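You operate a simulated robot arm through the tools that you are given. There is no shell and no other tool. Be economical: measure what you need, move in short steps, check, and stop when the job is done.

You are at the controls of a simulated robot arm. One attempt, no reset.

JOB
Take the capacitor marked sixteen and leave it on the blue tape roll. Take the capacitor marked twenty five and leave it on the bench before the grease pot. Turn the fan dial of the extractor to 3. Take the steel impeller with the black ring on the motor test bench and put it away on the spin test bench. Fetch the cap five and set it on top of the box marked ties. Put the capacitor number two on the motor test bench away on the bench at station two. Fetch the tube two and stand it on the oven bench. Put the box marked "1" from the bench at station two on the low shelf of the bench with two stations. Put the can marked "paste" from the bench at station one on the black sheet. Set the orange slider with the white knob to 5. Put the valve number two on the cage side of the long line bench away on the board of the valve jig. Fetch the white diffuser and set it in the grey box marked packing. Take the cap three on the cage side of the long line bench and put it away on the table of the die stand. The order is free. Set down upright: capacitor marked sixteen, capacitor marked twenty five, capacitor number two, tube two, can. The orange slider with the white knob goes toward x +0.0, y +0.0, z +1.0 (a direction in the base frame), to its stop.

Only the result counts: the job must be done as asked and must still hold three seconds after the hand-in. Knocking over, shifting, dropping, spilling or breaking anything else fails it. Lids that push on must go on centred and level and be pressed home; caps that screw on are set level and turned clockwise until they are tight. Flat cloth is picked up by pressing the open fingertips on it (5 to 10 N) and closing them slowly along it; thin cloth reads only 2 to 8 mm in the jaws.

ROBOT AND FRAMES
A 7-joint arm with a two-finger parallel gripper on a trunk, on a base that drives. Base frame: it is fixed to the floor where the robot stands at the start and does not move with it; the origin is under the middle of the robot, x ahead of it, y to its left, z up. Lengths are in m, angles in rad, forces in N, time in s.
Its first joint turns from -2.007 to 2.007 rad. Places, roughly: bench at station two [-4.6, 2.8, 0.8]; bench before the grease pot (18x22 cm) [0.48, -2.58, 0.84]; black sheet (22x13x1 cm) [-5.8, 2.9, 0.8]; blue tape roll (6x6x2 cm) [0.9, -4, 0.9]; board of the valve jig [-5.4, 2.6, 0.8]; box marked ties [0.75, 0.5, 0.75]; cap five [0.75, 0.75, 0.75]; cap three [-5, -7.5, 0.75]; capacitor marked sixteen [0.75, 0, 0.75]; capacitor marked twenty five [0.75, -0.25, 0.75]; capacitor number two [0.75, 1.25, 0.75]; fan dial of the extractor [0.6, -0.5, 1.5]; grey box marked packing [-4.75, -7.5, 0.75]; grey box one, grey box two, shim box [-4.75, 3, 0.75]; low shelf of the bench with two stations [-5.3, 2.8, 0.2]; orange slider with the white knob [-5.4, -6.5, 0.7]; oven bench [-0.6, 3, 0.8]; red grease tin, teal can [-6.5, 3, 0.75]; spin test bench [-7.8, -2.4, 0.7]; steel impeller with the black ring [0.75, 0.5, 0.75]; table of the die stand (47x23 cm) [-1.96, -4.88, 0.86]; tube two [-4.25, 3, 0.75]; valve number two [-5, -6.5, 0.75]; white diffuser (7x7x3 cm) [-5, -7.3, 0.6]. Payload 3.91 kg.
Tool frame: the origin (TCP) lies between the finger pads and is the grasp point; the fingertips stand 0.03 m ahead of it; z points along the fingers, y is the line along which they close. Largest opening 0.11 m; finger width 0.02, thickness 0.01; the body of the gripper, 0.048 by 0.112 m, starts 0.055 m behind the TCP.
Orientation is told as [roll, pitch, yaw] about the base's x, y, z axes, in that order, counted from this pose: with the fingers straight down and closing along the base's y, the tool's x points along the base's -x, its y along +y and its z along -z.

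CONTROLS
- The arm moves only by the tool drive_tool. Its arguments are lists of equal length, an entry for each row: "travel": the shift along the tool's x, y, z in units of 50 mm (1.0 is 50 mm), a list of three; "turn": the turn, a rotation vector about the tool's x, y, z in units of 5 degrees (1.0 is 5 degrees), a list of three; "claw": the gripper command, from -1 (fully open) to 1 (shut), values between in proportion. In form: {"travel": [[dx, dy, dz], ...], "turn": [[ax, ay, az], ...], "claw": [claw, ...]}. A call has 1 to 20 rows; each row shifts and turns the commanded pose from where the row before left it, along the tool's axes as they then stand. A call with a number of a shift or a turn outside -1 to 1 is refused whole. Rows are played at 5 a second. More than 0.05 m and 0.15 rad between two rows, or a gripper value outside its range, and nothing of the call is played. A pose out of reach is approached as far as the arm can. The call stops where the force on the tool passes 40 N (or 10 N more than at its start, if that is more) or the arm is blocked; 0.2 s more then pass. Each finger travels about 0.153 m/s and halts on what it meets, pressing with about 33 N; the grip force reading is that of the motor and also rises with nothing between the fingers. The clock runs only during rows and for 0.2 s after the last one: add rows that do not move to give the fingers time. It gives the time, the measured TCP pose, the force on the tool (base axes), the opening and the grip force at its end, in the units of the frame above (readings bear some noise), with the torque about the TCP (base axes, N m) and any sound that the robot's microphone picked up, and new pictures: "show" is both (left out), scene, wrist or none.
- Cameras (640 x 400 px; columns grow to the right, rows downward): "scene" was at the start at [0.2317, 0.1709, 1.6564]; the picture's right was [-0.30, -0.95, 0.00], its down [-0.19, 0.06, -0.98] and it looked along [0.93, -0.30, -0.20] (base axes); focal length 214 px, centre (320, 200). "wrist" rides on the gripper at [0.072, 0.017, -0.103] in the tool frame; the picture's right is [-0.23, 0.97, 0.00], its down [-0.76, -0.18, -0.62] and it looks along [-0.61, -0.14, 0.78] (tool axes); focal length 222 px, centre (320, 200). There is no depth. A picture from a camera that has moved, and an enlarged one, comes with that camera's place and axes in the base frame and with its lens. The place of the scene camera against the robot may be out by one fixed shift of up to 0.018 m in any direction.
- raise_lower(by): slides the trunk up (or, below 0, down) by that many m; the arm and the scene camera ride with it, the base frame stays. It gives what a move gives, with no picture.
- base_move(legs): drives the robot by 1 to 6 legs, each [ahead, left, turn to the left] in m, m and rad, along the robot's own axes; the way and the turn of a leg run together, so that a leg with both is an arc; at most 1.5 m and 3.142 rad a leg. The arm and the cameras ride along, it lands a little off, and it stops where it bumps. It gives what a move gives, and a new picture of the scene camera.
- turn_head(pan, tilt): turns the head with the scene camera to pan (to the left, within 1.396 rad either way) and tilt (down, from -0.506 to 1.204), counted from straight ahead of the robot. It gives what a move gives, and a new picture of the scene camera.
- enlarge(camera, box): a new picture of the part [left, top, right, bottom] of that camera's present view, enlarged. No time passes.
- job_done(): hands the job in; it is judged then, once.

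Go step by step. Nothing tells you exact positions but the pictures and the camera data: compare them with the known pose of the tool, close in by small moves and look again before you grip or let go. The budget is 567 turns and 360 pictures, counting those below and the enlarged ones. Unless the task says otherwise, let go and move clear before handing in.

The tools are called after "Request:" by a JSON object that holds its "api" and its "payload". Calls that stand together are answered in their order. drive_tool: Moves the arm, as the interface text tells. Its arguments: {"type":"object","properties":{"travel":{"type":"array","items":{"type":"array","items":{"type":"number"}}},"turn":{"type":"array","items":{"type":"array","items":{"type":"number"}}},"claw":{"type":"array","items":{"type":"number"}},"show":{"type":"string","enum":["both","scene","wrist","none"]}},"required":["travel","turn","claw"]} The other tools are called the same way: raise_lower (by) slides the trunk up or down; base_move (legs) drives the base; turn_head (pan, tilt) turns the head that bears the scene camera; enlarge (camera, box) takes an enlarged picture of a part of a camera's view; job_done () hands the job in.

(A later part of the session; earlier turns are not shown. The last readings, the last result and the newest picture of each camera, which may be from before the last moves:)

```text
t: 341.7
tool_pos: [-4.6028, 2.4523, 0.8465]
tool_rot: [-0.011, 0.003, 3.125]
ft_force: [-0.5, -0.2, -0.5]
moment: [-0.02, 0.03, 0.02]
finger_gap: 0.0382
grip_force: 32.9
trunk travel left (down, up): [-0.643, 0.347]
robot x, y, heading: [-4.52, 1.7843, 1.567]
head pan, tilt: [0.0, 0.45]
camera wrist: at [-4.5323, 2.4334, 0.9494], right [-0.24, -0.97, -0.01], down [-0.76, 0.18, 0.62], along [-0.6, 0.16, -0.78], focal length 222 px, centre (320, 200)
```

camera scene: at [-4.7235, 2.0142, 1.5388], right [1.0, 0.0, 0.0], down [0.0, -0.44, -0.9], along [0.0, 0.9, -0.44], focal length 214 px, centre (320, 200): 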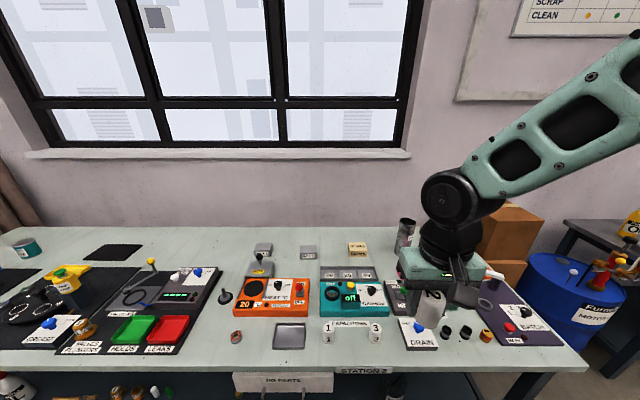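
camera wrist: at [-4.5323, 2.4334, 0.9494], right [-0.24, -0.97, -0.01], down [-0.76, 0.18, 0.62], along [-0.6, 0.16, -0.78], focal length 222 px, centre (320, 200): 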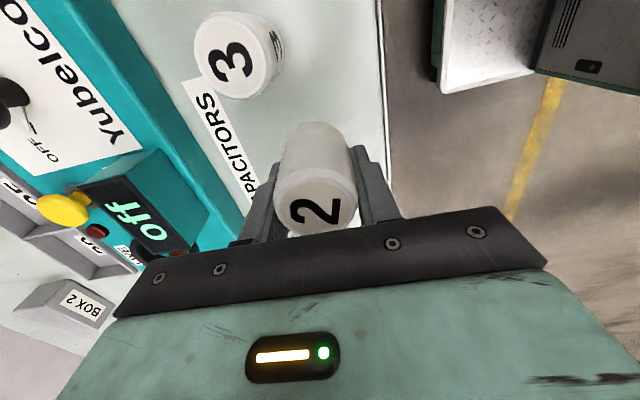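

Request:
{"api": "drive_tool", "payload": {"travel": [[0, 0, 0.1], [0, 0, 0.1], [0, 0, 0.1], [0, 0, 0.1], [0, 0, 0.1], [0, 0, 0.1]], "turn": [[0, 0, 0], [0, 0, 0], [0, 0, 0], [0, 0, 0], [0, 0, 0], [0, 0, 0]], "claw": [1, 1, 1, 1, 1, 1], "show": "none"}}

```text
t: 343.1
tool_pos: [-4.6034, 2.4523, 0.8176]
tool_rot: [-0.011, 0.004, 3.127]
ft_force: [-0.1, -0.4, -2.2]
moment: [0.01, 0.01, 0.02]
finger_gap: 0.0381
grip_force: 32.8
trunk travel left (down, up): [-0.643, 0.347]
robot x, y, heading: [-4.5166, 1.788, 1.568]
head pan, tilt: [0.0, 0.45]
```

Request:
{"api": "drive_tool", "payload": {"travel": [[0, 0, 0.1], [0, 0, 0.1], [0, 0, 0.1], [0, 0, 0.1], [0, 0, 0.1], [0, 0, 0.1]], "turn": [[0, 0, 0], [0, 0, 0], [0, 0, 0], [0, 0, 0], [0, 0, 0], [0, 0, 0]], "claw": [1, 1, 1, 1, 1, 1], "show": "wrist"}}

```text
t: 344.5
tool_pos: [-4.6045, 2.4533, 0.7899]
tool_rot: [-0.016, 0.004, 3.125]
ft_force: [2.7, -5.9, 29.1]
moment: [-0.93, 0.07, 0.12]
finger_gap: 0.0382
grip_force: 33.1
trunk travel left (down, up): [-0.643, 0.347]
robot x, y, heading: [-4.5186, 1.7856, 1.567]
head pan, tilt: [0.0, 0.45]
camera wrist: at [-4.5329, 2.4329, 0.8923], right [-0.24, -0.97, -0.01], down [-0.76, 0.18, 0.62], along [-0.6, 0.16, -0.78], focal length 222 px, centre (320, 200)
```

wrist: 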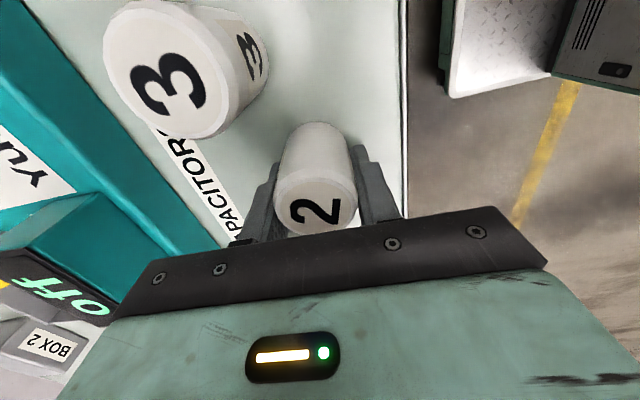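

Request:
{"api": "drive_tool", "payload": {"travel": [[0, 0, -0.06], [0, 0, 0], [0, 0, 0], [0, 0, 0], [0, 0, -0.6], [0, 0, -1], [0, 0, -1], [0, 0, -1]], "turn": [[0, 0, 0], [0, 0, 0], [0, 0, 0], [0, 0, 0], [0, 0, 0], [0, 0, 0], [0, 0, 0], [0, 0, 0]], "claw": [1, 0.35, 0.1, 0.1, 0.1, 0.1, 0.1, 0.1], "show": "wrist"}}

```text
t: 346.3
tool_pos: [-4.6018, 2.4516, 0.9702]
tool_rot: [-0.008, 0.004, 3.126]
ft_force: [-0.3, 0.1, -0.6]
moment: [-0.03, 0.04, 0.01]
finger_gap: 0.0496
grip_force: 0.2
trunk travel left (down, up): [-0.643, 0.347]
robot x, y, heading: [-4.5219, 1.7857, 1.568]
head pan, tilt: [0.0, 0.45]
camera wrist: at [-4.5319, 2.4329, 1.0713], right [-0.24, -0.97, -0.01], down [-0.76, 0.18, 0.62], along [-0.6, 0.16, -0.78], focal length 222 px, centre (320, 200)
```

wrist: 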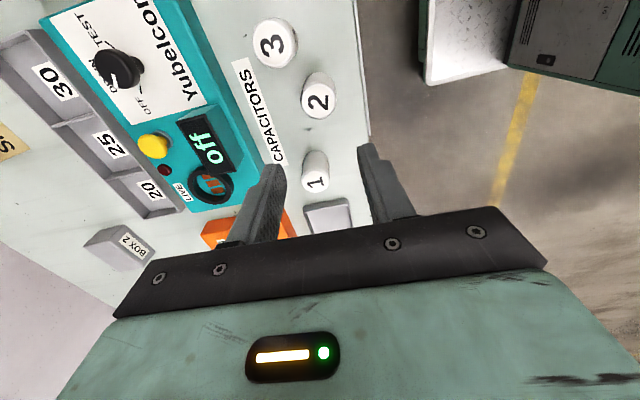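

Capacitor 2 stands between 1 and 3. Next the box marked 1 at the back of station two; I turn the hand back and look at it from above.

Request:
{"api": "drive_tool", "payload": {"travel": [[0, 0, -0.5], [0, 0, -0.5], [0, 0, 0], [0, 0, 0], [0, 0, 0], [0, 0, 0], [0, 0, 0], [0, 0, 0], [0, 0, 0], [0, 0, 0], [0, 0, 0], [0, 0, 0], [0, 0, 0], [0, 0, 0], [0, 0, 0], [0, 0, 0], [0, 0, 0], [0, 0, 0], [0, 0, 0]], "turn": [[0, 0, 0], [0, 0, 1], [0, 0, 1], [0, 0, 1], [0, 0, 1], [0, 0, 1], [0, 0, 1], [0, 0, 1], [0, 0, 1], [0, 0, 1], [0, 0, 1], [0, 0, 1], [0, 0, 1], [0, 0, 1], [0, 0, 1], [0, 0, 1], [0, 0, 1], [0, 0, 1], [0, 0, 1]], "claw": [-1, -1, -1, -1, -1, -1, -1, -1, -1, -1, -1, -1, -1, -1, -1, -1, -1, -1, -1], "show": "none"}}

Request:
{"api": "base_move", "payload": {"legs": [[0.14, 0.42, 0]]}}

Request:
{"api": "drive_tool", "payload": {"travel": [[-0.9, 0, 0], [-0.9, 0, 0], [-0.9, 0, 0], [-0.9, 0, 0]], "turn": [[0, 0, 0], [0, 0, 0], [0, 0, 0], [0, 0, 0]], "claw": [-1, -1, -1, -1], "show": "wrist"}}

```text
t: 350.3
tool_pos: [-4.6042, 2.4509, 1.0201]
tool_rot: [-0.003, -0.012, 1.556]
ft_force: [-0.8, 0.6, -0.2]
moment: [-0.01, 0.0, 0.02]
finger_gap: 0.1101
grip_force: 0.0
trunk travel left (down, up): [-0.643, 0.347]
robot x, y, heading: [-4.5152, 1.7874, 1.569]
head pan, tilt: [0.0, 0.45]
```

```text
t: 353.1
tool_pos: [-5.0393, 2.5893, 1.0208]
tool_rot: [-0.004, -0.01, 1.564]
ft_force: [0.0, -0.3, 0.9]
moment: [0.01, -0.01, -0.01]
finger_gap: 0.1098
grip_force: 0.1
trunk travel left (down, up): [-0.643, 0.347]
robot x, y, heading: [-4.9479, 1.9257, 1.579]
head pan, tilt: [0.0, 0.45]
camera scene: at [-5.155, 2.153, 1.3387], right [1.0, 0.01, 0.0], down [0.0, -0.44, -0.9], along [-0.01, 0.9, -0.44], focal length 214 px, centre (320, 200)
```

scene: 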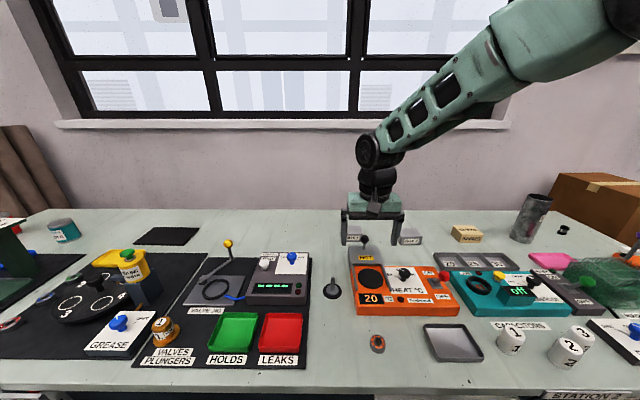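

```text
t: 354.1
tool_pos: [-5.0365, 2.77, 1.0221]
tool_rot: [-0.003, -0.012, 1.563]
ft_force: [-0.3, 0.2, 0.4]
moment: [0.02, 0.0, 0.0]
finger_gap: 0.1101
grip_force: 0.1
trunk travel left (down, up): [-0.643, 0.347]
robot x, y, heading: [-4.9515, 1.9279, 1.578]
head pan, tilt: [0.0, 0.45]
camera wrist: at [-5.0551, 2.6969, 1.1225], right [-0.97, 0.23, 0.0], down [0.18, 0.75, 0.63], along [0.15, 0.61, -0.78], focal length 222 px, centre (320, 200)
```

wrist: 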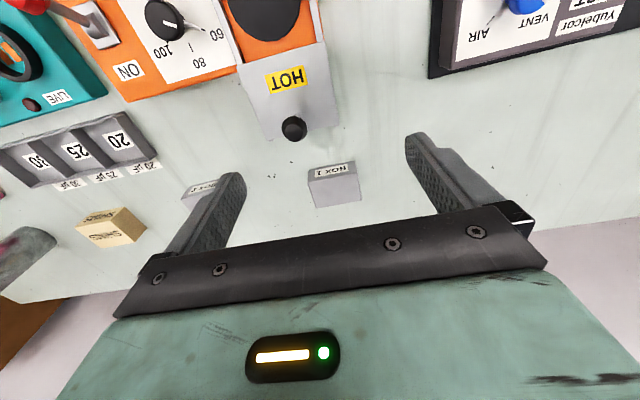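

Request:
{"api": "enlarge", "payload": {"camera": "wrist", "box": [260, 100, 420, 220]}}

```text
3.33 times, centred on (340, 160) of wrist
camera zoom: at [-5.0551, 2.6969, 1.1225], right [-0.97, 0.23, 0.0], down [0.18, 0.75, 0.63], along [0.15, 0.61, -0.78], focal length 740 px, centre (253, 333)
```

zoom: 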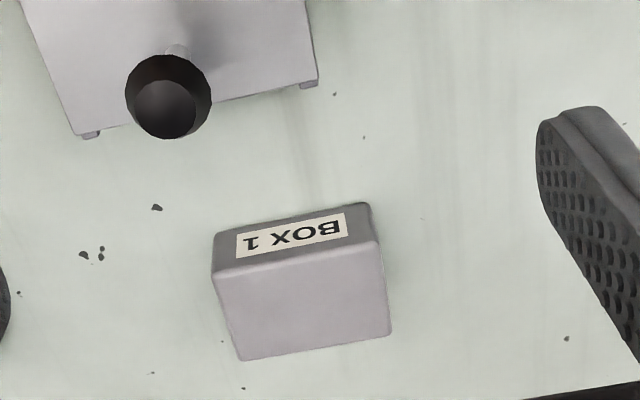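

Request:
{"api": "base_move", "payload": {"legs": [[0.09, 0, -0.008]]}}

Request:
{"api": "drive_tool", "payload": {"travel": [[-0.8, -0.1, 0], [-0.7, -0.1, 0], [0, 0, 0.8], [0, 0, 0.8], [0, 0, 0]], "turn": [[0, 0, 0], [0, 0, 0], [0, 0, 0], [0, 0, 0], [0, 0, 0]], "claw": [-1, -1, -1, -1, -1], "show": "wrist"}}

```text
t: 355.2
tool_pos: [-5.0298, 2.8613, 1.0209]
tool_rot: [-0.004, -0.011, 1.554]
ft_force: [1.2, 0.5, 0.3]
moment: [-0.02, 0.01, 0.01]
finger_gap: 0.1098
grip_force: 0.1
trunk travel left (down, up): [-0.643, 0.347]
robot x, y, heading: [-4.9446, 2.0116, 1.564]
head pan, tilt: [0.0, 0.45]
camera scene: at [-5.1529, 2.2445, 1.3387], right [1.0, 0.0, 0.0], down [0.0, -0.44, -0.9], along [0.0, 0.9, -0.44], focal length 214 px, centre (320, 200)
```

scene: 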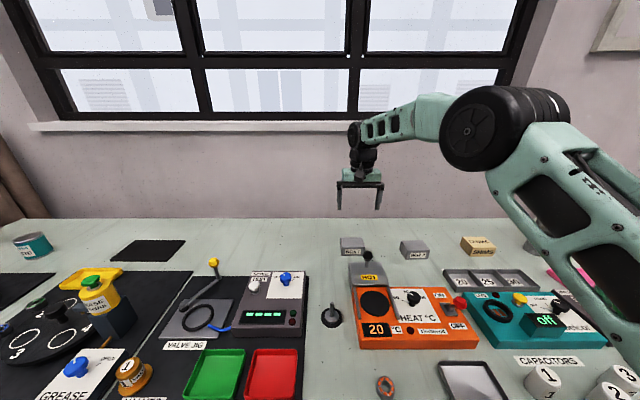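

```text
t: 356.4
tool_pos: [-5.0186, 2.9197, 0.9387]
tool_rot: [-0.003, -0.01, 1.552]
ft_force: [-0.2, 0.4, 0.2]
moment: [-0.01, -0.01, 0.03]
finger_gap: 0.1099
grip_force: 0.1
out of reach, approached as far as the arm can: row 2
trunk travel left (down, up): [-0.643, 0.347]
robot x, y, heading: [-4.9441, 2.0138, 1.57]
head pan, tilt: [0.0, 0.45]
camera wrist: at [-5.0381, 2.8452, 1.0409], right [-0.97, 0.24, 0.0], down [0.19, 0.75, 0.63], along [0.16, 0.61, -0.78], focal length 222 px, centre (320, 200)
```

wrist: 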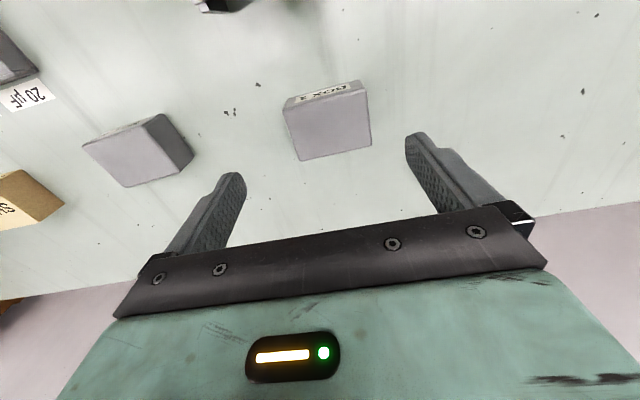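

Request:
{"api": "drive_tool", "payload": {"travel": [[0, 0.14, 0.9], [-0.28, 0, 0.6], [0, 0, 0.6], [0, 0, 0]], "turn": [[0, 0, 0], [0, 0, 0], [0, 0, 0], [0, 0, 0]], "claw": [-1, -1, -1, -1], "show": "wrist"}}

```text
t: 357.4
tool_pos: [-5.024, 2.9343, 0.834]
tool_rot: [-0.003, -0.011, 1.555]
ft_force: [-0.5, -0.1, -0.4]
moment: [-0.01, -0.03, 0.02]
finger_gap: 0.1098
grip_force: 0.0
trunk travel left (down, up): [-0.643, 0.347]
robot x, y, heading: [-4.9492, 2.0128, 1.566]
head pan, tilt: [0.0, 0.45]
camera wrist: at [-5.0432, 2.8604, 0.9359], right [-0.97, 0.24, 0.0], down [0.19, 0.75, 0.63], along [0.15, 0.61, -0.77], focal length 222 px, centre (320, 200)
```

wrist: 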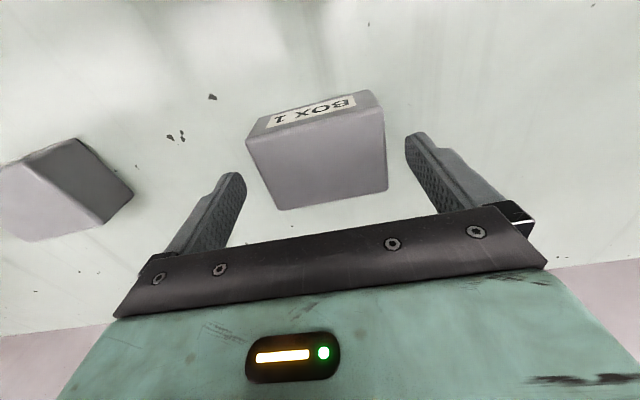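

Request:
{"api": "drive_tool", "payload": {"travel": [[0, 0, 0.4], [0, 0, 0.38], [0, 0, 0], [0, 0, 0], [0, 0, 0]], "turn": [[0, 0, 0], [0, 0, 0], [0, 0, 0], [0, 0, 0], [0, 0, 0]], "claw": [-1, -1, 1, 1, 1], "show": "none"}}

Request:
{"api": "drive_tool", "payload": {"travel": [[0, 0, -0.6], [0, 0, -1], [0, 0, -1], [0.9, 0, -0.3], [1, 0, 0], [1, 0, 0], [1, 0, 0], [1, 0, 0], [1, 0, 0], [1, 0, 0]], "turn": [[0, 0, 0], [0, 0, 0], [0, 0, 0], [0, 0, 0], [0, 0, 0], [0, 0, 0], [0, 0, 0], [0, 0, 0], [0, 0, 0], [0, 0, 0]], "claw": [1, 1, 1, 1, 1, 1, 1, 1, 1, 1], "show": "wrist"}}

```text
t: 358.6
tool_pos: [-5.0222, 2.932, 0.797]
tool_rot: [-0.004, -0.011, 1.554]
ft_force: [-0.4, -0.1, 0.0]
moment: [-0.04, 0.11, 0.0]
finger_gap: 0.0897
grip_force: 32.9
trunk travel left (down, up): [-0.643, 0.347]
robot x, y, heading: [-4.9482, 2.0165, 1.573]
head pan, tilt: [0.0, 0.45]
```

```text
t: 360.8
tool_pos: [-5.0311, 2.5901, 0.9407]
tool_rot: [-0.004, -0.01, 1.553]
ft_force: [0.4, 0.4, -1.8]
moment: [-0.04, 0.0, 0.04]
finger_gap: 0.0897
grip_force: 33.3
trunk travel left (down, up): [-0.643, 0.347]
robot x, y, heading: [-4.9515, 2.0173, 1.57]
head pan, tilt: [0.0, 0.45]
camera wrist: at [-5.0505, 2.5157, 1.042], right [-0.97, 0.24, 0.0], down [0.19, 0.75, 0.63], along [0.16, 0.61, -0.77], focal length 222 px, centre (320, 200)
```

wrist: 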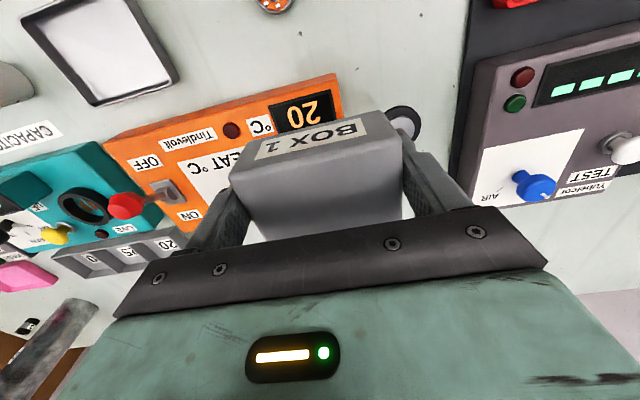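

Request:
{"api": "base_move", "payload": {"legs": [[-0.75, 0, 0]]}}

Request:
{"api": "raise_lower", "payload": {"by": -0.4}}

Request:
{"api": "turn_head", "payload": {"pan": 0.2, "tilt": 0.5}}

```text
t: 364.9
tool_pos: [-5.0322, 1.8285, 0.942]
tool_rot: [-0.003, -0.01, 1.548]
ft_force: [-1.1, -1.1, -1.5]
moment: [0.0, -0.01, -0.03]
finger_gap: 0.0893
grip_force: 33.2
trunk travel left (down, up): [-0.643, 0.347]
robot x, y, heading: [-4.9596, 1.2527, 1.557]
head pan, tilt: [0.0, 0.45]
camera scene: at [-5.1561, 1.4843, 1.3387], right [1.0, -0.01, 0.0], down [0.0, -0.44, -0.9], along [0.01, 0.9, -0.44], focal length 214 px, centre (320, 200)
```

scene: 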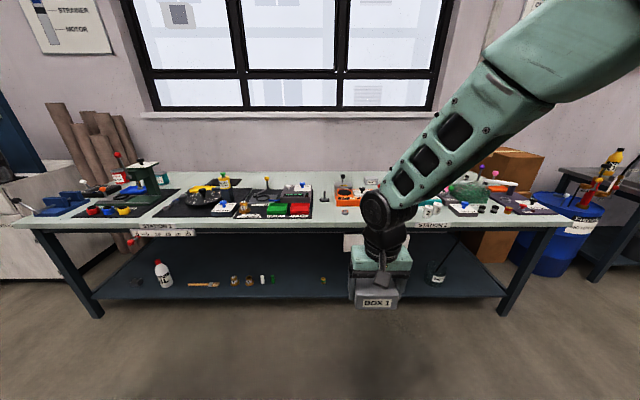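

```text
t: 368.7
tool_pos: [-5.0323, 1.8281, 0.5425]
tool_rot: [-0.004, -0.011, 1.548]
ft_force: [0.8, 0.0, -2.2]
moment: [-0.02, -0.01, -0.02]
finger_gap: 0.0899
grip_force: 32.6
trunk travel left (down, up): [-0.243, 0.747]
robot x, y, heading: [-4.9527, 1.2535, 1.564]
head pan, tilt: [0.0, 0.45]
```

```text
t: 369.4
tool_pos: [-5.032, 1.828, 0.541]
tool_rot: [-0.003, -0.01, 1.546]
ft_force: [0.3, -0.2, -1.3]
moment: [0.01, -0.02, 0.0]
finger_gap: 0.0897
grip_force: 33.2
trunk travel left (down, up): [-0.243, 0.747]
robot x, y, heading: [-4.9561, 1.2571, 1.563]
head pan, tilt: [0.201, 0.499]
camera scene: at [-5.1742, 1.4817, 0.9343], right [0.98, 0.19, 0.0], down [0.09, -0.47, -0.88], along [-0.17, 0.86, -0.48], focal length 214 px, centre (320, 200)
```

scene: 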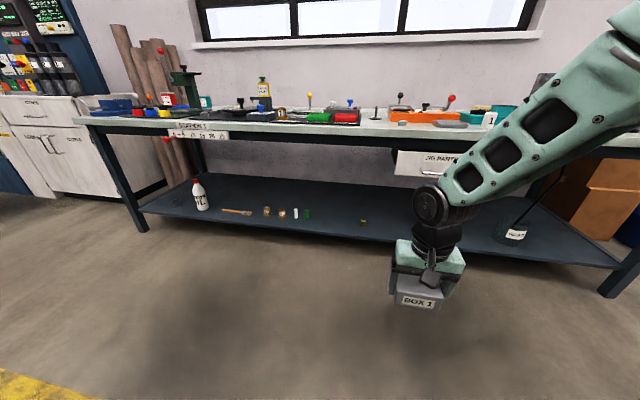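

Request:
{"api": "base_move", "payload": {"legs": [[0, 0.27, 0.008]]}}

Request:
{"api": "raise_lower", "payload": {"by": -0.18}}

Request:
{"api": "base_move", "payload": {"legs": [[0.36, 0, 0]]}}

Request:
{"api": "drive_tool", "payload": {"travel": [[-0.8, 0, 0], [-0.8, 0, 0], [-0.8, 0, 0]], "turn": [[0, 0, 0], [0, 0, 0], [0, 0, 0]], "claw": [1, 1, 1], "show": "both"}}

```text
t: 371.3
tool_pos: [-5.3024, 1.8296, 0.5409]
tool_rot: [-0.005, -0.011, 1.55]
ft_force: [0.4, 0.2, -1.2]
moment: [-0.01, -0.03, 0.0]
finger_gap: 0.0898
grip_force: 32.7
trunk travel left (down, up): [-0.243, 0.747]
robot x, y, heading: [-5.2187, 1.2542, 1.566]
head pan, tilt: [0.201, 0.499]
camera scene: at [-5.4434, 1.4833, 0.9343], right [0.98, 0.19, 0.0], down [0.09, -0.47, -0.88], along [-0.17, 0.86, -0.48], focal length 214 px, centre (320, 200)
```

scene: 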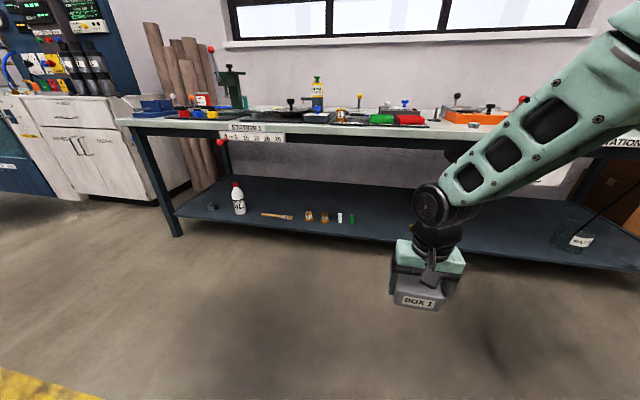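

```text
t: 373.3
tool_pos: [-5.3034, 1.83, 0.3609]
tool_rot: [-0.003, -0.011, 1.549]
ft_force: [0.5, -0.3, -0.4]
moment: [-0.04, 0.0, -0.02]
finger_gap: 0.0897
grip_force: 33.0
trunk travel left (down, up): [-0.063, 0.927]
robot x, y, heading: [-5.2214, 1.2563, 1.56]
head pan, tilt: [0.201, 0.499]
```

```text
t: 375.6
tool_pos: [-5.2935, 2.1869, 0.361]
tool_rot: [-0.005, -0.011, 1.54]
ft_force: [0.3, 0.3, -1.7]
moment: [-0.02, -0.02, 0.01]
finger_gap: 0.0899
grip_force: 33.5
trunk travel left (down, up): [-0.063, 0.927]
robot x, y, heading: [-5.22, 1.6132, 1.554]
head pan, tilt: [0.201, 0.499]
camera scene: at [-5.4371, 1.8425, 0.7543], right [0.98, 0.18, 0.0], down [0.09, -0.47, -0.88], along [-0.16, 0.86, -0.48], focal length 214 px, centre (320, 200)
```

scene: 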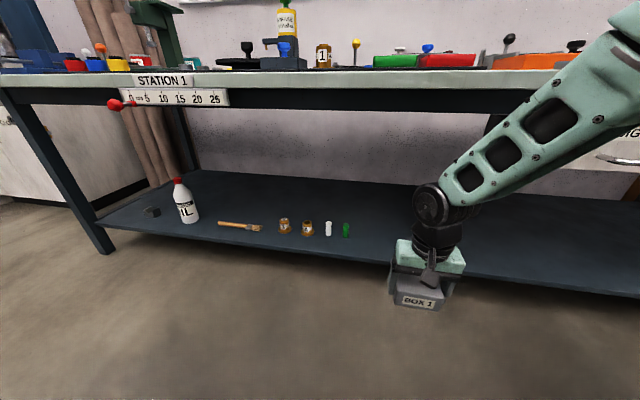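

```text
t: 376.4
tool_pos: [-5.2915, 2.3088, 0.3637]
tool_rot: [-0.004, -0.009, 1.54]
ft_force: [0.9, -0.1, -1.0]
moment: [0.01, -0.02, -0.04]
finger_gap: 0.0895
grip_force: 33.4
trunk travel left (down, up): [-0.063, 0.927]
robot x, y, heading: [-5.2195, 1.6121, 1.555]
head pan, tilt: [0.201, 0.499]
camera scene: at [-5.4371, 1.8425, 0.7543], right [0.98, 0.18, 0.0], down [0.09, -0.47, -0.88], along [-0.16, 0.86, -0.48], focal length 214 px, centre (320, 200)
camera wrist: at [-5.3119, 2.236, 0.4649], right [-0.97, 0.26, 0.0], down [0.2, 0.75, 0.63], along [0.16, 0.61, -0.78], focal length 222 px, centre (320, 200)
```

scene: 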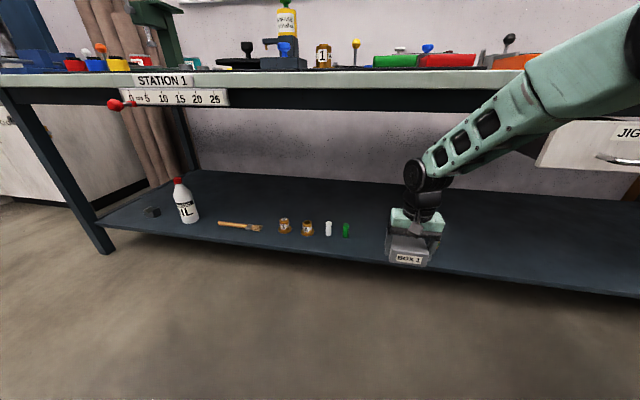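
wrist: 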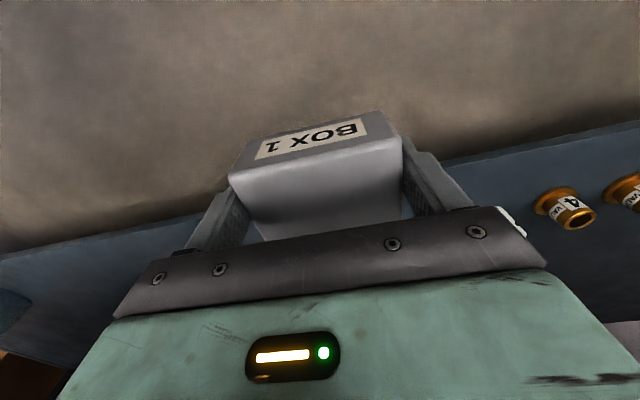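

Request:
{"api": "drive_tool", "payload": {"travel": [[0, 0, 0.8], [0, 0, 0.7], [-0.8, 0, 0], [-0.8, 0, 0]], "turn": [[0, 0, 0], [0, 0, 0], [0, 0, 0], [0, 0, 0]], "claw": [1, 1, 1, 1], "show": "both"}}

```text
t: 377.4
tool_pos: [-5.2876, 2.3904, 0.2893]
tool_rot: [-0.004, -0.009, 1.541]
ft_force: [0.0, 0.4, -0.6]
moment: [-0.03, -0.02, -0.04]
finger_gap: 0.0895
grip_force: 33.4
trunk travel left (down, up): [-0.063, 0.927]
robot x, y, heading: [-5.2164, 1.6146, 1.555]
head pan, tilt: [0.201, 0.499]
camera scene: at [-5.4371, 1.8425, 0.7543], right [0.98, 0.18, 0.0], down [0.09, -0.47, -0.88], along [-0.16, 0.86, -0.48], focal length 214 px, centre (320, 200)
camera wrist: at [-5.3075, 2.3164, 0.3895], right [-0.97, 0.26, 0.0], down [0.2, 0.75, 0.63], along [0.16, 0.61, -0.78], focal length 222 px, centre (320, 200)
```

scene: 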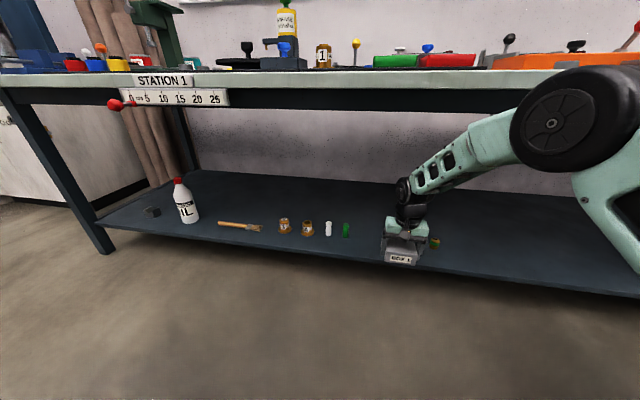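
wrist: 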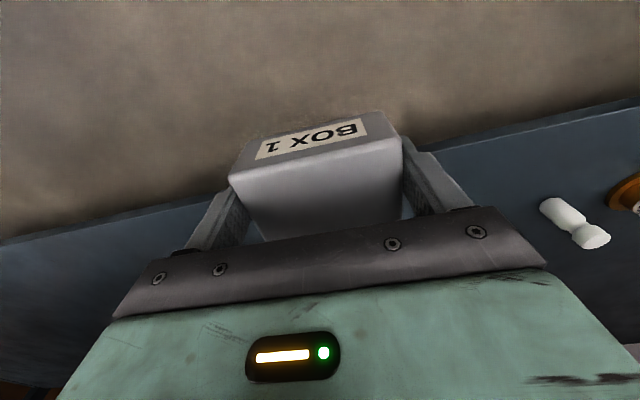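

Request:
{"api": "drive_tool", "payload": {"travel": [[-0.9, 0, 0], [-0.9, 0, 0], [-0.8, 0, 0], [0, 0, 0.3], [0, 0, 0.2], [0, 0, 0.1], [0, 0, 0.1], [0, 0, 0.1], [0, 0, 0.1], [0, 0, 0.1], [0, 0, 0.1], [0, 0, 0.1]], "turn": [[0, 0, 0], [0, 0, 0], [0, 0, 0], [0, 0, 0], [0, 0, 0], [0, 0, 0], [0, 0, 0], [0, 0, 0], [0, 0, 0], [0, 0, 0], [0, 0, 0], [0, 0, 0]], "claw": [1, 1, 1, 1, 1, 1, 1, 1, 1, 1, 1, 1], "show": "both"}}

```text
t: 380.0
tool_pos: [-5.2818, 2.5189, 0.2293]
tool_rot: [-0.005, -0.009, 1.542]
ft_force: [0.1, 0.6, -1.4]
moment: [-0.01, 0.03, 0.01]
finger_gap: 0.0898
grip_force: 32.8
trunk travel left (down, up): [-0.063, 0.927]
robot x, y, heading: [-5.2154, 1.6148, 1.554]
head pan, tilt: [0.201, 0.499]
camera scene: at [-5.4371, 1.8426, 0.7543], right [0.98, 0.18, 0.0], down [0.09, -0.47, -0.88], along [-0.16, 0.86, -0.48], focal length 214 px, centre (320, 200)
camera wrist: at [-5.3023, 2.4459, 0.3304], right [-0.97, 0.26, 0.0], down [0.2, 0.75, 0.63], along [0.16, 0.61, -0.78], focal length 222 px, centre (320, 200)
```

scene: 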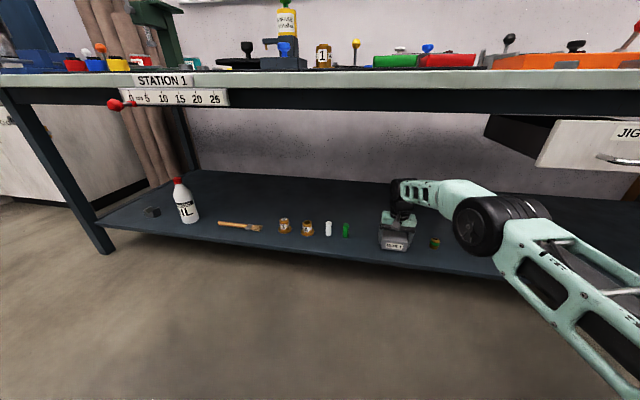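
wrist: 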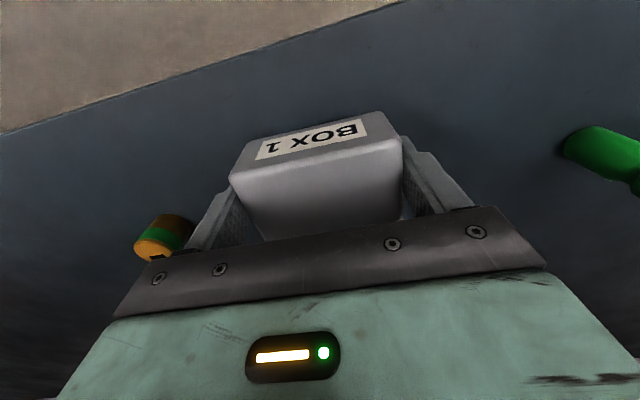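

Request:
{"api": "drive_tool", "payload": {"travel": [[0, 0, 0.1], [0, 0, 0.1], [0, 0, 0.1], [0, 0, 0.1], [0, 0, 0.1], [0, 0, 0.1], [0, 0, 0.1], [0, 0, 0.1]], "turn": [[0, 0, 0], [0, 0, 0], [0, 0, 0], [0, 0, 0], [0, 0, 0], [0, 0, 0], [0, 0, 0], [0, 0, 0]], "claw": [1, 1, 1, 1, 1, 1, 1, 1], "show": "none"}}

```text
t: 381.4
tool_pos: [-5.2829, 2.5229, 0.2107]
tool_rot: [0.001, -0.022, 1.541]
ft_force: [1.2, -3.5, 13.9]
moment: [-0.51, -0.2, 0.07]
finger_gap: 0.09
grip_force: 33.3
trunk travel left (down, up): [-0.063, 0.927]
robot x, y, heading: [-5.2167, 1.6124, 1.558]
head pan, tilt: [0.201, 0.499]
stopped in row 6: the force on the tool passed its limit (the readings are from after the stop); the commanded pose is now the measured one
```

Contact with the shelf; release and draw out.

Request:
{"api": "drive_tool", "payload": {"travel": [[0, 0, -0.06], [0, 0, 0], [0, 0, 0], [0, 0, -0.5], [0, 0, -0.8], [0.8, 0, 0], [0.9, 0, 0], [1, 0, 0], [1, 0, 0], [1, 0, 0]], "turn": [[0, 0, 0], [0, 0, 0], [0, 0, 0], [0, 0, 0], [0, 0, 0], [0, 0, 0], [0, 0, 0], [0, 0, 0], [0, 0, 0], [0, 0, 0]], "claw": [1, -0.8, -0.9, -0.9, -0.9, -0.9, -0.9, -0.9, -0.9, -0.9], "show": "scene"}}

```text
t: 383.6
tool_pos: [-5.2928, 2.2856, 0.2706]
tool_rot: [-0.001, -0.021, 1.541]
ft_force: [0.9, -0.3, 0.4]
moment: [-0.01, 0.01, 0.02]
finger_gap: 0.1047
grip_force: 0.0
trunk travel left (down, up): [-0.063, 0.927]
robot x, y, heading: [-5.219, 1.6138, 1.557]
head pan, tilt: [0.201, 0.499]
camera scene: at [-5.437, 1.8426, 0.7542], right [0.98, 0.18, 0.0], down [0.09, -0.47, -0.88], along [-0.16, 0.86, -0.48], focal length 214 px, centre (320, 200)
```

scene: 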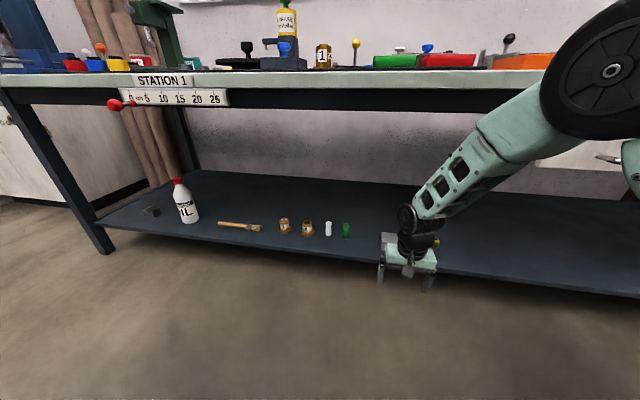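

Request:
{"api": "base_move", "payload": {"legs": [[-0.3, 0, 0.013], [0, 1.03, 0]]}}

Request:
{"api": "raise_lower", "payload": {"by": 0.35}}

Request:
{"api": "raise_lower", "payload": {"by": 0.3}}

Request:
{"api": "turn_head", "payload": {"pan": 0.0, "tilt": 0.5}}

Request:
{"api": "enlarge", "payload": {"camera": "scene", "box": [120, 150, 440, 350]}}

```text
t: 390.5
tool_pos: [-6.32, 1.9972, 0.2717]
tool_rot: [0.0, -0.018, 1.547]
ft_force: [0.1, -0.4, -0.6]
moment: [-0.01, -0.01, -0.01]
finger_gap: 0.1042
grip_force: 0.0
trunk travel left (down, up): [-0.063, 0.927]
robot x, y, heading: [-6.2449, 1.3255, 1.564]
head pan, tilt: [0.201, 0.499]
camera scene: at [-6.463, 1.5519, 0.7543], right [0.98, 0.19, 0.0], down [0.09, -0.47, -0.88], along [-0.17, 0.86, -0.48], focal length 214 px, centre (320, 200)
```

scene: 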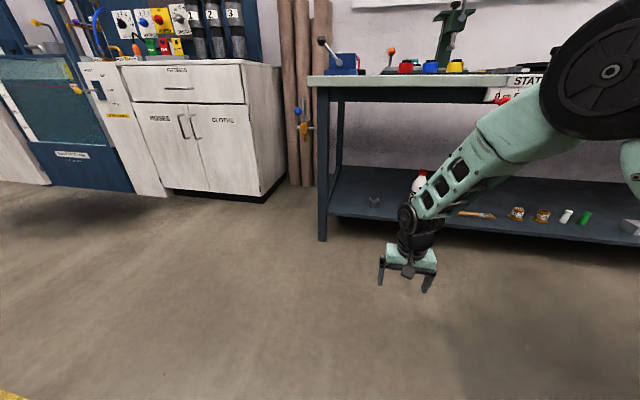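

```text
t: 393.9
tool_pos: [-6.3212, 1.9977, 0.6207]
tool_rot: [0.001, -0.019, 1.547]
ft_force: [0.1, -0.6, 1.4]
moment: [0.01, -0.01, 0.02]
finger_gap: 0.1044
grip_force: 0.1
trunk travel left (down, up): [-0.413, 0.577]
robot x, y, heading: [-6.244, 1.3224, 1.559]
head pan, tilt: [0.201, 0.499]
```

```text
t: 396.9
tool_pos: [-6.3208, 1.9981, 0.921]
tool_rot: [0.001, -0.017, 1.546]
ft_force: [-0.7, -0.5, 0.2]
moment: [0.01, 0.0, 0.0]
finger_gap: 0.1043
grip_force: 0.0
trunk travel left (down, up): [-0.713, 0.277]
robot x, y, heading: [-6.2403, 1.3255, 1.558]
head pan, tilt: [0.201, 0.499]
```

```text
t: 397.6
tool_pos: [-6.3202, 1.9969, 0.921]
tool_rot: [0.001, -0.018, 1.546]
ft_force: [-0.4, 0.7, 0.7]
moment: [0.0, -0.01, 0.01]
finger_gap: 0.1044
grip_force: 0.1
trunk travel left (down, up): [-0.713, 0.277]
robot x, y, heading: [-6.2443, 1.3247, 1.558]
head pan, tilt: [0.0, 0.499]
camera scene: at [-6.4449, 1.5536, 1.4043], right [1.0, -0.01, 0.0], down [0.0, -0.48, -0.88], along [0.01, 0.88, -0.48], focal length 214 px, centre (320, 200)
```

scene: 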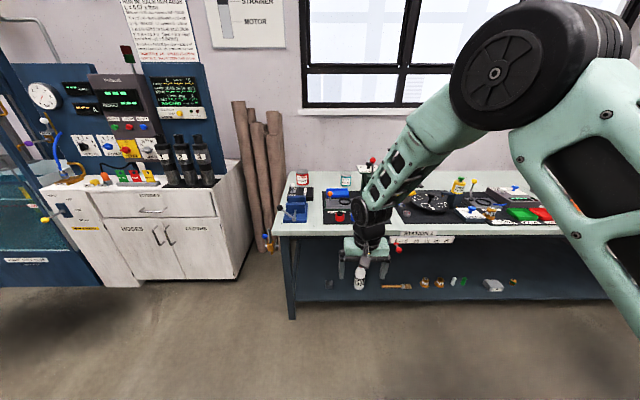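

```text
2.00 times, centred on (280, 250) of scene
camera zoom: at [-6.4449, 1.5536, 1.4043], right [1.0, -0.01, 0.0], down [0.0, -0.48, -0.88], along [0.01, 0.88, -0.48], focal length 429 px, centre (400, 100)
```

zoom: 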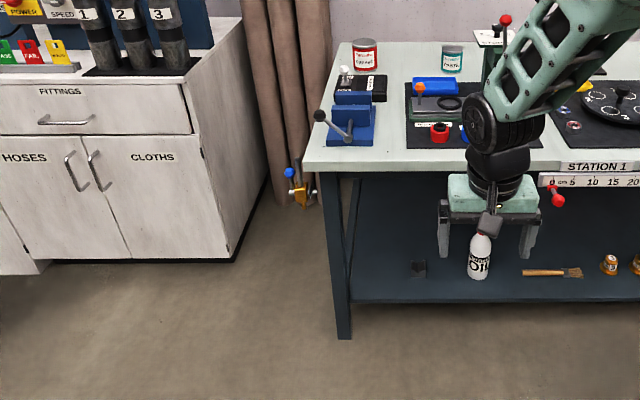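

Request:
{"api": "enlarge", "payload": {"camera": "scene", "box": [280, 160, 400, 235]}}

```text
5.33 times, centred on (340, 198) of scene
camera zoom: at [-6.4449, 1.5536, 1.4043], right [1.0, -0.01, 0.0], down [0.0, -0.48, -0.88], along [0.01, 0.88, -0.48], focal length 1144 px, centre (213, 213)
```

zoom: 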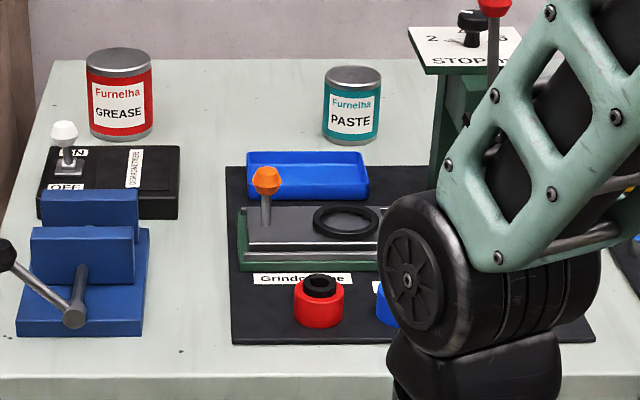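

Request:
{"api": "raise_lower", "payload": {"by": 0.05}}

Request:
{"api": "base_move", "payload": {"legs": [[0, 0.16, 0.013], [0.66, 0, 0]]}}

Request:
{"api": "drive_tool", "payload": {"travel": [[-0.7, -0.7, 0], [-0.7, -0.7, 0], [-0.6, -0.7, 0], [0, -0.7, 0]], "turn": [[0, 0, 0], [0, 0, 0], [0, 0, 0], [0, 0, 0]], "claw": [-0.65, -0.65, -0.65, -0.65], "show": "wrist"}}

```text
t: 398.5
tool_pos: [-6.3211, 1.9965, 0.9708]
tool_rot: [0.0, -0.017, 1.546]
ft_force: [0.1, -0.5, 0.1]
moment: [0.02, -0.01, 0.0]
finger_gap: 0.1044
grip_force: 0.1
trunk travel left (down, up): [-0.763, 0.227]
robot x, y, heading: [-6.2403, 1.3223, 1.557]
head pan, tilt: [0.0, 0.499]
```

```text
t: 403.2
tool_pos: [-6.4805, 2.6568, 0.9711]
tool_rot: [0.001, -0.019, 1.549]
ft_force: [0.5, 0.6, 0.6]
moment: [-0.02, 0.01, 0.0]
finger_gap: 0.1043
grip_force: 0.0
trunk travel left (down, up): [-0.763, 0.227]
robot x, y, heading: [-6.3993, 1.9868, 1.561]
head pan, tilt: [0.0, 0.499]
camera scene: at [-6.6023, 2.2134, 1.4543], right [1.0, -0.01, 0.0], down [0.0, -0.48, -0.88], along [0.01, 0.88, -0.48], focal length 214 px, centre (320, 200)
```

scene: 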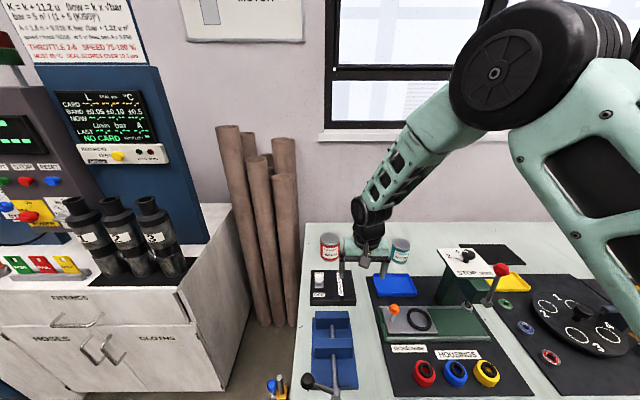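

```text
t: 404.2
tool_pos: [-6.3376, 2.7566, 0.9715]
tool_rot: [-0.001, -0.016, 1.55]
ft_force: [-0.9, 0.3, -0.2]
moment: [0.0, -0.03, 0.0]
finger_gap: 0.0912
grip_force: 0.0
trunk travel left (down, up): [-0.763, 0.227]
robot x, y, heading: [-6.399, 1.9828, 1.557]
head pan, tilt: [0.0, 0.499]
camera wrist: at [-6.3571, 2.6818, 1.0726], right [-0.97, 0.25, 0.0], down [0.19, 0.75, 0.64], along [0.15, 0.62, -0.77], focal length 222 px, centre (320, 200)
```

wrist: 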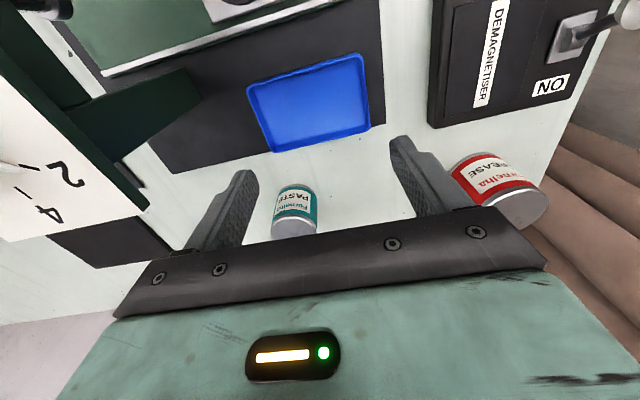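

Request:
{"api": "base_move", "payload": {"legs": [[0.045, 0, 0]]}}

Request:
{"api": "drive_tool", "payload": {"travel": [[-0.8, 0, 0], [-0.8, 0, 0.2], [-0.76, -0.5, 0.2], [0, -0.8, 0], [0, -0.2, 0]], "turn": [[0, 0, 0], [0, 0, 0], [0, 0, 0], [0, 0, 0], [0, 0, 0]], "claw": [-0.65, -0.65, -0.65, -0.65, -0.65], "show": "wrist"}}

```text
t: 405.1
tool_pos: [-6.3381, 2.8023, 0.9709]
tool_rot: [-0.001, -0.017, 1.551]
ft_force: [0.7, -0.4, 1.1]
moment: [-0.01, -0.02, 0.02]
finger_gap: 0.0911
grip_force: 0.1
trunk travel left (down, up): [-0.763, 0.227]
robot x, y, heading: [-6.4026, 2.032, 1.565]
head pan, tilt: [0.0, 0.499]
camera scene: at [-6.602, 2.2592, 1.4543], right [1.0, -0.01, 0.0], down [0.0, -0.48, -0.88], along [0.01, 0.88, -0.48], focal length 214 px, centre (320, 200)
```

scene: 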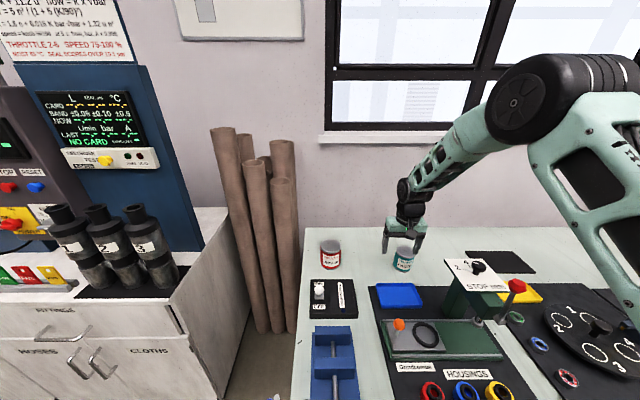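

```text
t: 406.3
tool_pos: [-6.2604, 2.9176, 0.9542]
tool_rot: [0.001, -0.017, 1.551]
ft_force: [0.4, 0.4, 0.1]
moment: [-0.01, 0.01, -0.02]
finger_gap: 0.0908
grip_force: 0.0
trunk travel left (down, up): [-0.763, 0.227]
robot x, y, heading: [-6.404, 2.0282, 1.562]
head pan, tilt: [0.0, 0.499]
camera wrist: at [-6.2795, 2.8443, 1.0544], right [-0.97, 0.25, 0.0], down [0.19, 0.75, 0.64], along [0.15, 0.62, -0.77], focal length 222 px, centre (320, 200)
```

wrist: 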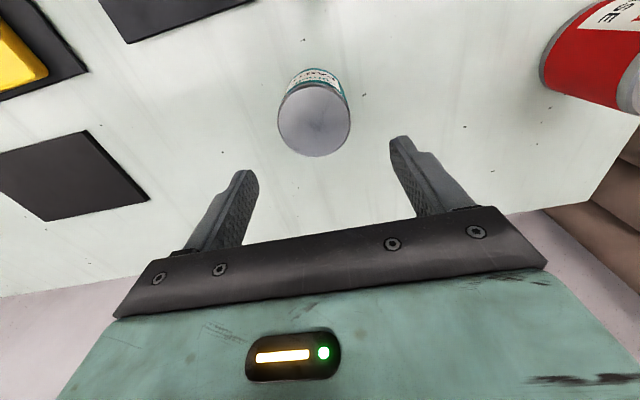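

Request:
{"api": "drive_tool", "payload": {"travel": [[-0.06, -0.06, 0.8], [0, 0, 0.8], [0, 0, 0.8], [0, 0, 0.6], [0, 0, 0], [0, 0, 0], [0, 0, 0]], "turn": [[0, 0, 0], [0, 0, 0], [0, 0, 0], [0, 0, 0], [0, 0, 0], [0, 0, 0], [0, 0, 0]], "claw": [-0.65, -0.65, -0.65, -0.65, 1, 1, 1], "show": "wrist"}}

```text
t: 407.9
tool_pos: [-6.2552, 2.9236, 0.8056]
tool_rot: [0.001, -0.018, 1.549]
ft_force: [0.1, -0.1, 0.8]
moment: [-0.03, 0.04, 0.0]
finger_gap: 0.0713
grip_force: 32.7
trunk travel left (down, up): [-0.763, 0.227]
robot x, y, heading: [-6.4029, 2.031, 1.565]
head pan, tilt: [0.0, 0.499]
camera wrist: at [-6.2752, 2.8501, 0.9057], right [-0.97, 0.25, 0.0], down [0.19, 0.75, 0.64], along [0.16, 0.62, -0.77], focal length 222 px, centre (320, 200)
```

wrist: 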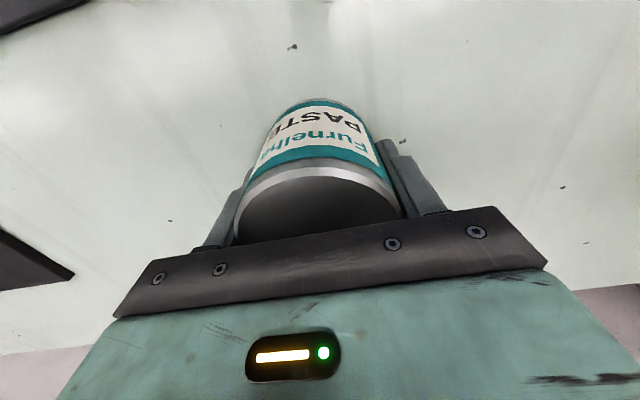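

Request:
{"api": "drive_tool", "payload": {"travel": [[0, 0, -0.5], [0, 0, -1], [0, 0, -0.8]], "turn": [[0, 0, 0], [0, 0, 0], [0, 0, 0]], "claw": [1, 1, 1], "show": "none"}}

Request:
{"api": "base_move", "payload": {"legs": [[0, -0.39, 0]]}}

Request:
{"api": "enlarge", "payload": {"camera": "wrist", "box": [0, 0, 640, 400]}}

```text
t: 408.7
tool_pos: [-6.2539, 2.9214, 0.9178]
tool_rot: [0.001, -0.017, 1.549]
ft_force: [0.6, 0.2, -2.7]
moment: [-0.01, 0.02, 0.0]
finger_gap: 0.0713
grip_force: 32.4
trunk travel left (down, up): [-0.763, 0.227]
robot x, y, heading: [-6.3967, 2.0326, 1.56]
head pan, tilt: [0.0, 0.499]
```

```text
t: 411.2
tool_pos: [-5.8687, 2.9216, 0.9182]
tool_rot: [-0.001, -0.016, 1.553]
ft_force: [-0.3, -0.2, -2.9]
moment: [0.02, -0.02, 0.01]
finger_gap: 0.0713
grip_force: 33.2
trunk travel left (down, up): [-0.763, 0.227]
robot x, y, heading: [-6.0101, 2.0261, 1.567]
head pan, tilt: [0.0, 0.499]
camera scene: at [-6.2138, 2.2567, 1.4542], right [1.0, 0.0, 0.0], down [0.0, -0.48, -0.88], along [0.0, 0.88, -0.48], focal length 214 px, centre (320, 200)
```

scene: 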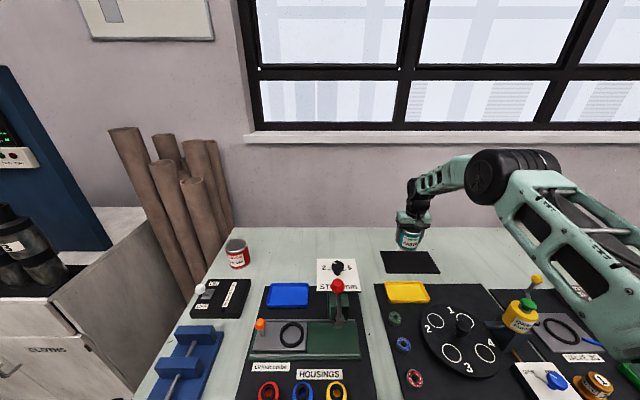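

```text
1.00 times, centred on (320, 200) of wrist
camera zoom: at [-5.8883, 2.8464, 1.0194], right [-0.97, 0.24, 0.0], down [0.19, 0.75, 0.64], along [0.15, 0.62, -0.77], focal length 222 px, centre (320, 200)
```

zoom: 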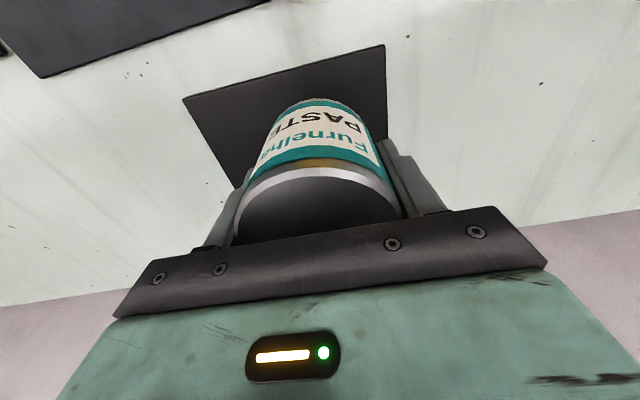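

Request:
{"api": "drive_tool", "payload": {"travel": [[-0.42, -0.6, 0], [0, 0, 0.9], [0, 0, 0.7], [0, 0, 0.1], [0, 0, 0.1], [0, 0, 0.1], [0, 0, 0.1], [0, 0, 0.1], [0, 0, 0.1]], "turn": [[0, 0, 0], [0, 0, 0], [0, 0, 0], [0, 0, 0], [0, 0, 0], [0, 0, 0], [0, 0, 0], [0, 0, 0], [0, 0, 0]], "claw": [1, 1, 1, 1, 1, 1, 1, 1, 1], "show": "wrist"}}

```text
t: 413.2
tool_pos: [-5.8388, 2.9454, 0.812]
tool_rot: [-0.001, -0.027, 1.553]
ft_force: [-1.2, -0.8, 24.1]
moment: [-0.07, 0.11, 0.36]
finger_gap: 0.0711
grip_force: 33.4
trunk travel left (down, up): [-0.763, 0.227]
robot x, y, heading: [-6.012, 2.0264, 1.575]
head pan, tilt: [0.0, 0.499]
camera wrist: at [-5.8576, 2.8703, 0.913], right [-0.97, 0.24, 0.0], down [0.19, 0.74, 0.64], along [0.15, 0.62, -0.77], focal length 222 px, centre (320, 200)
```

wrist: 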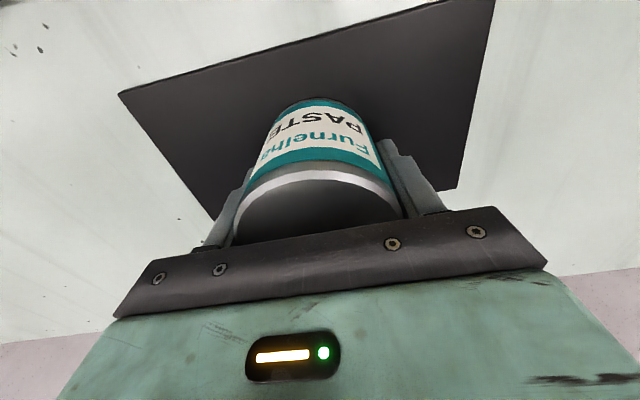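

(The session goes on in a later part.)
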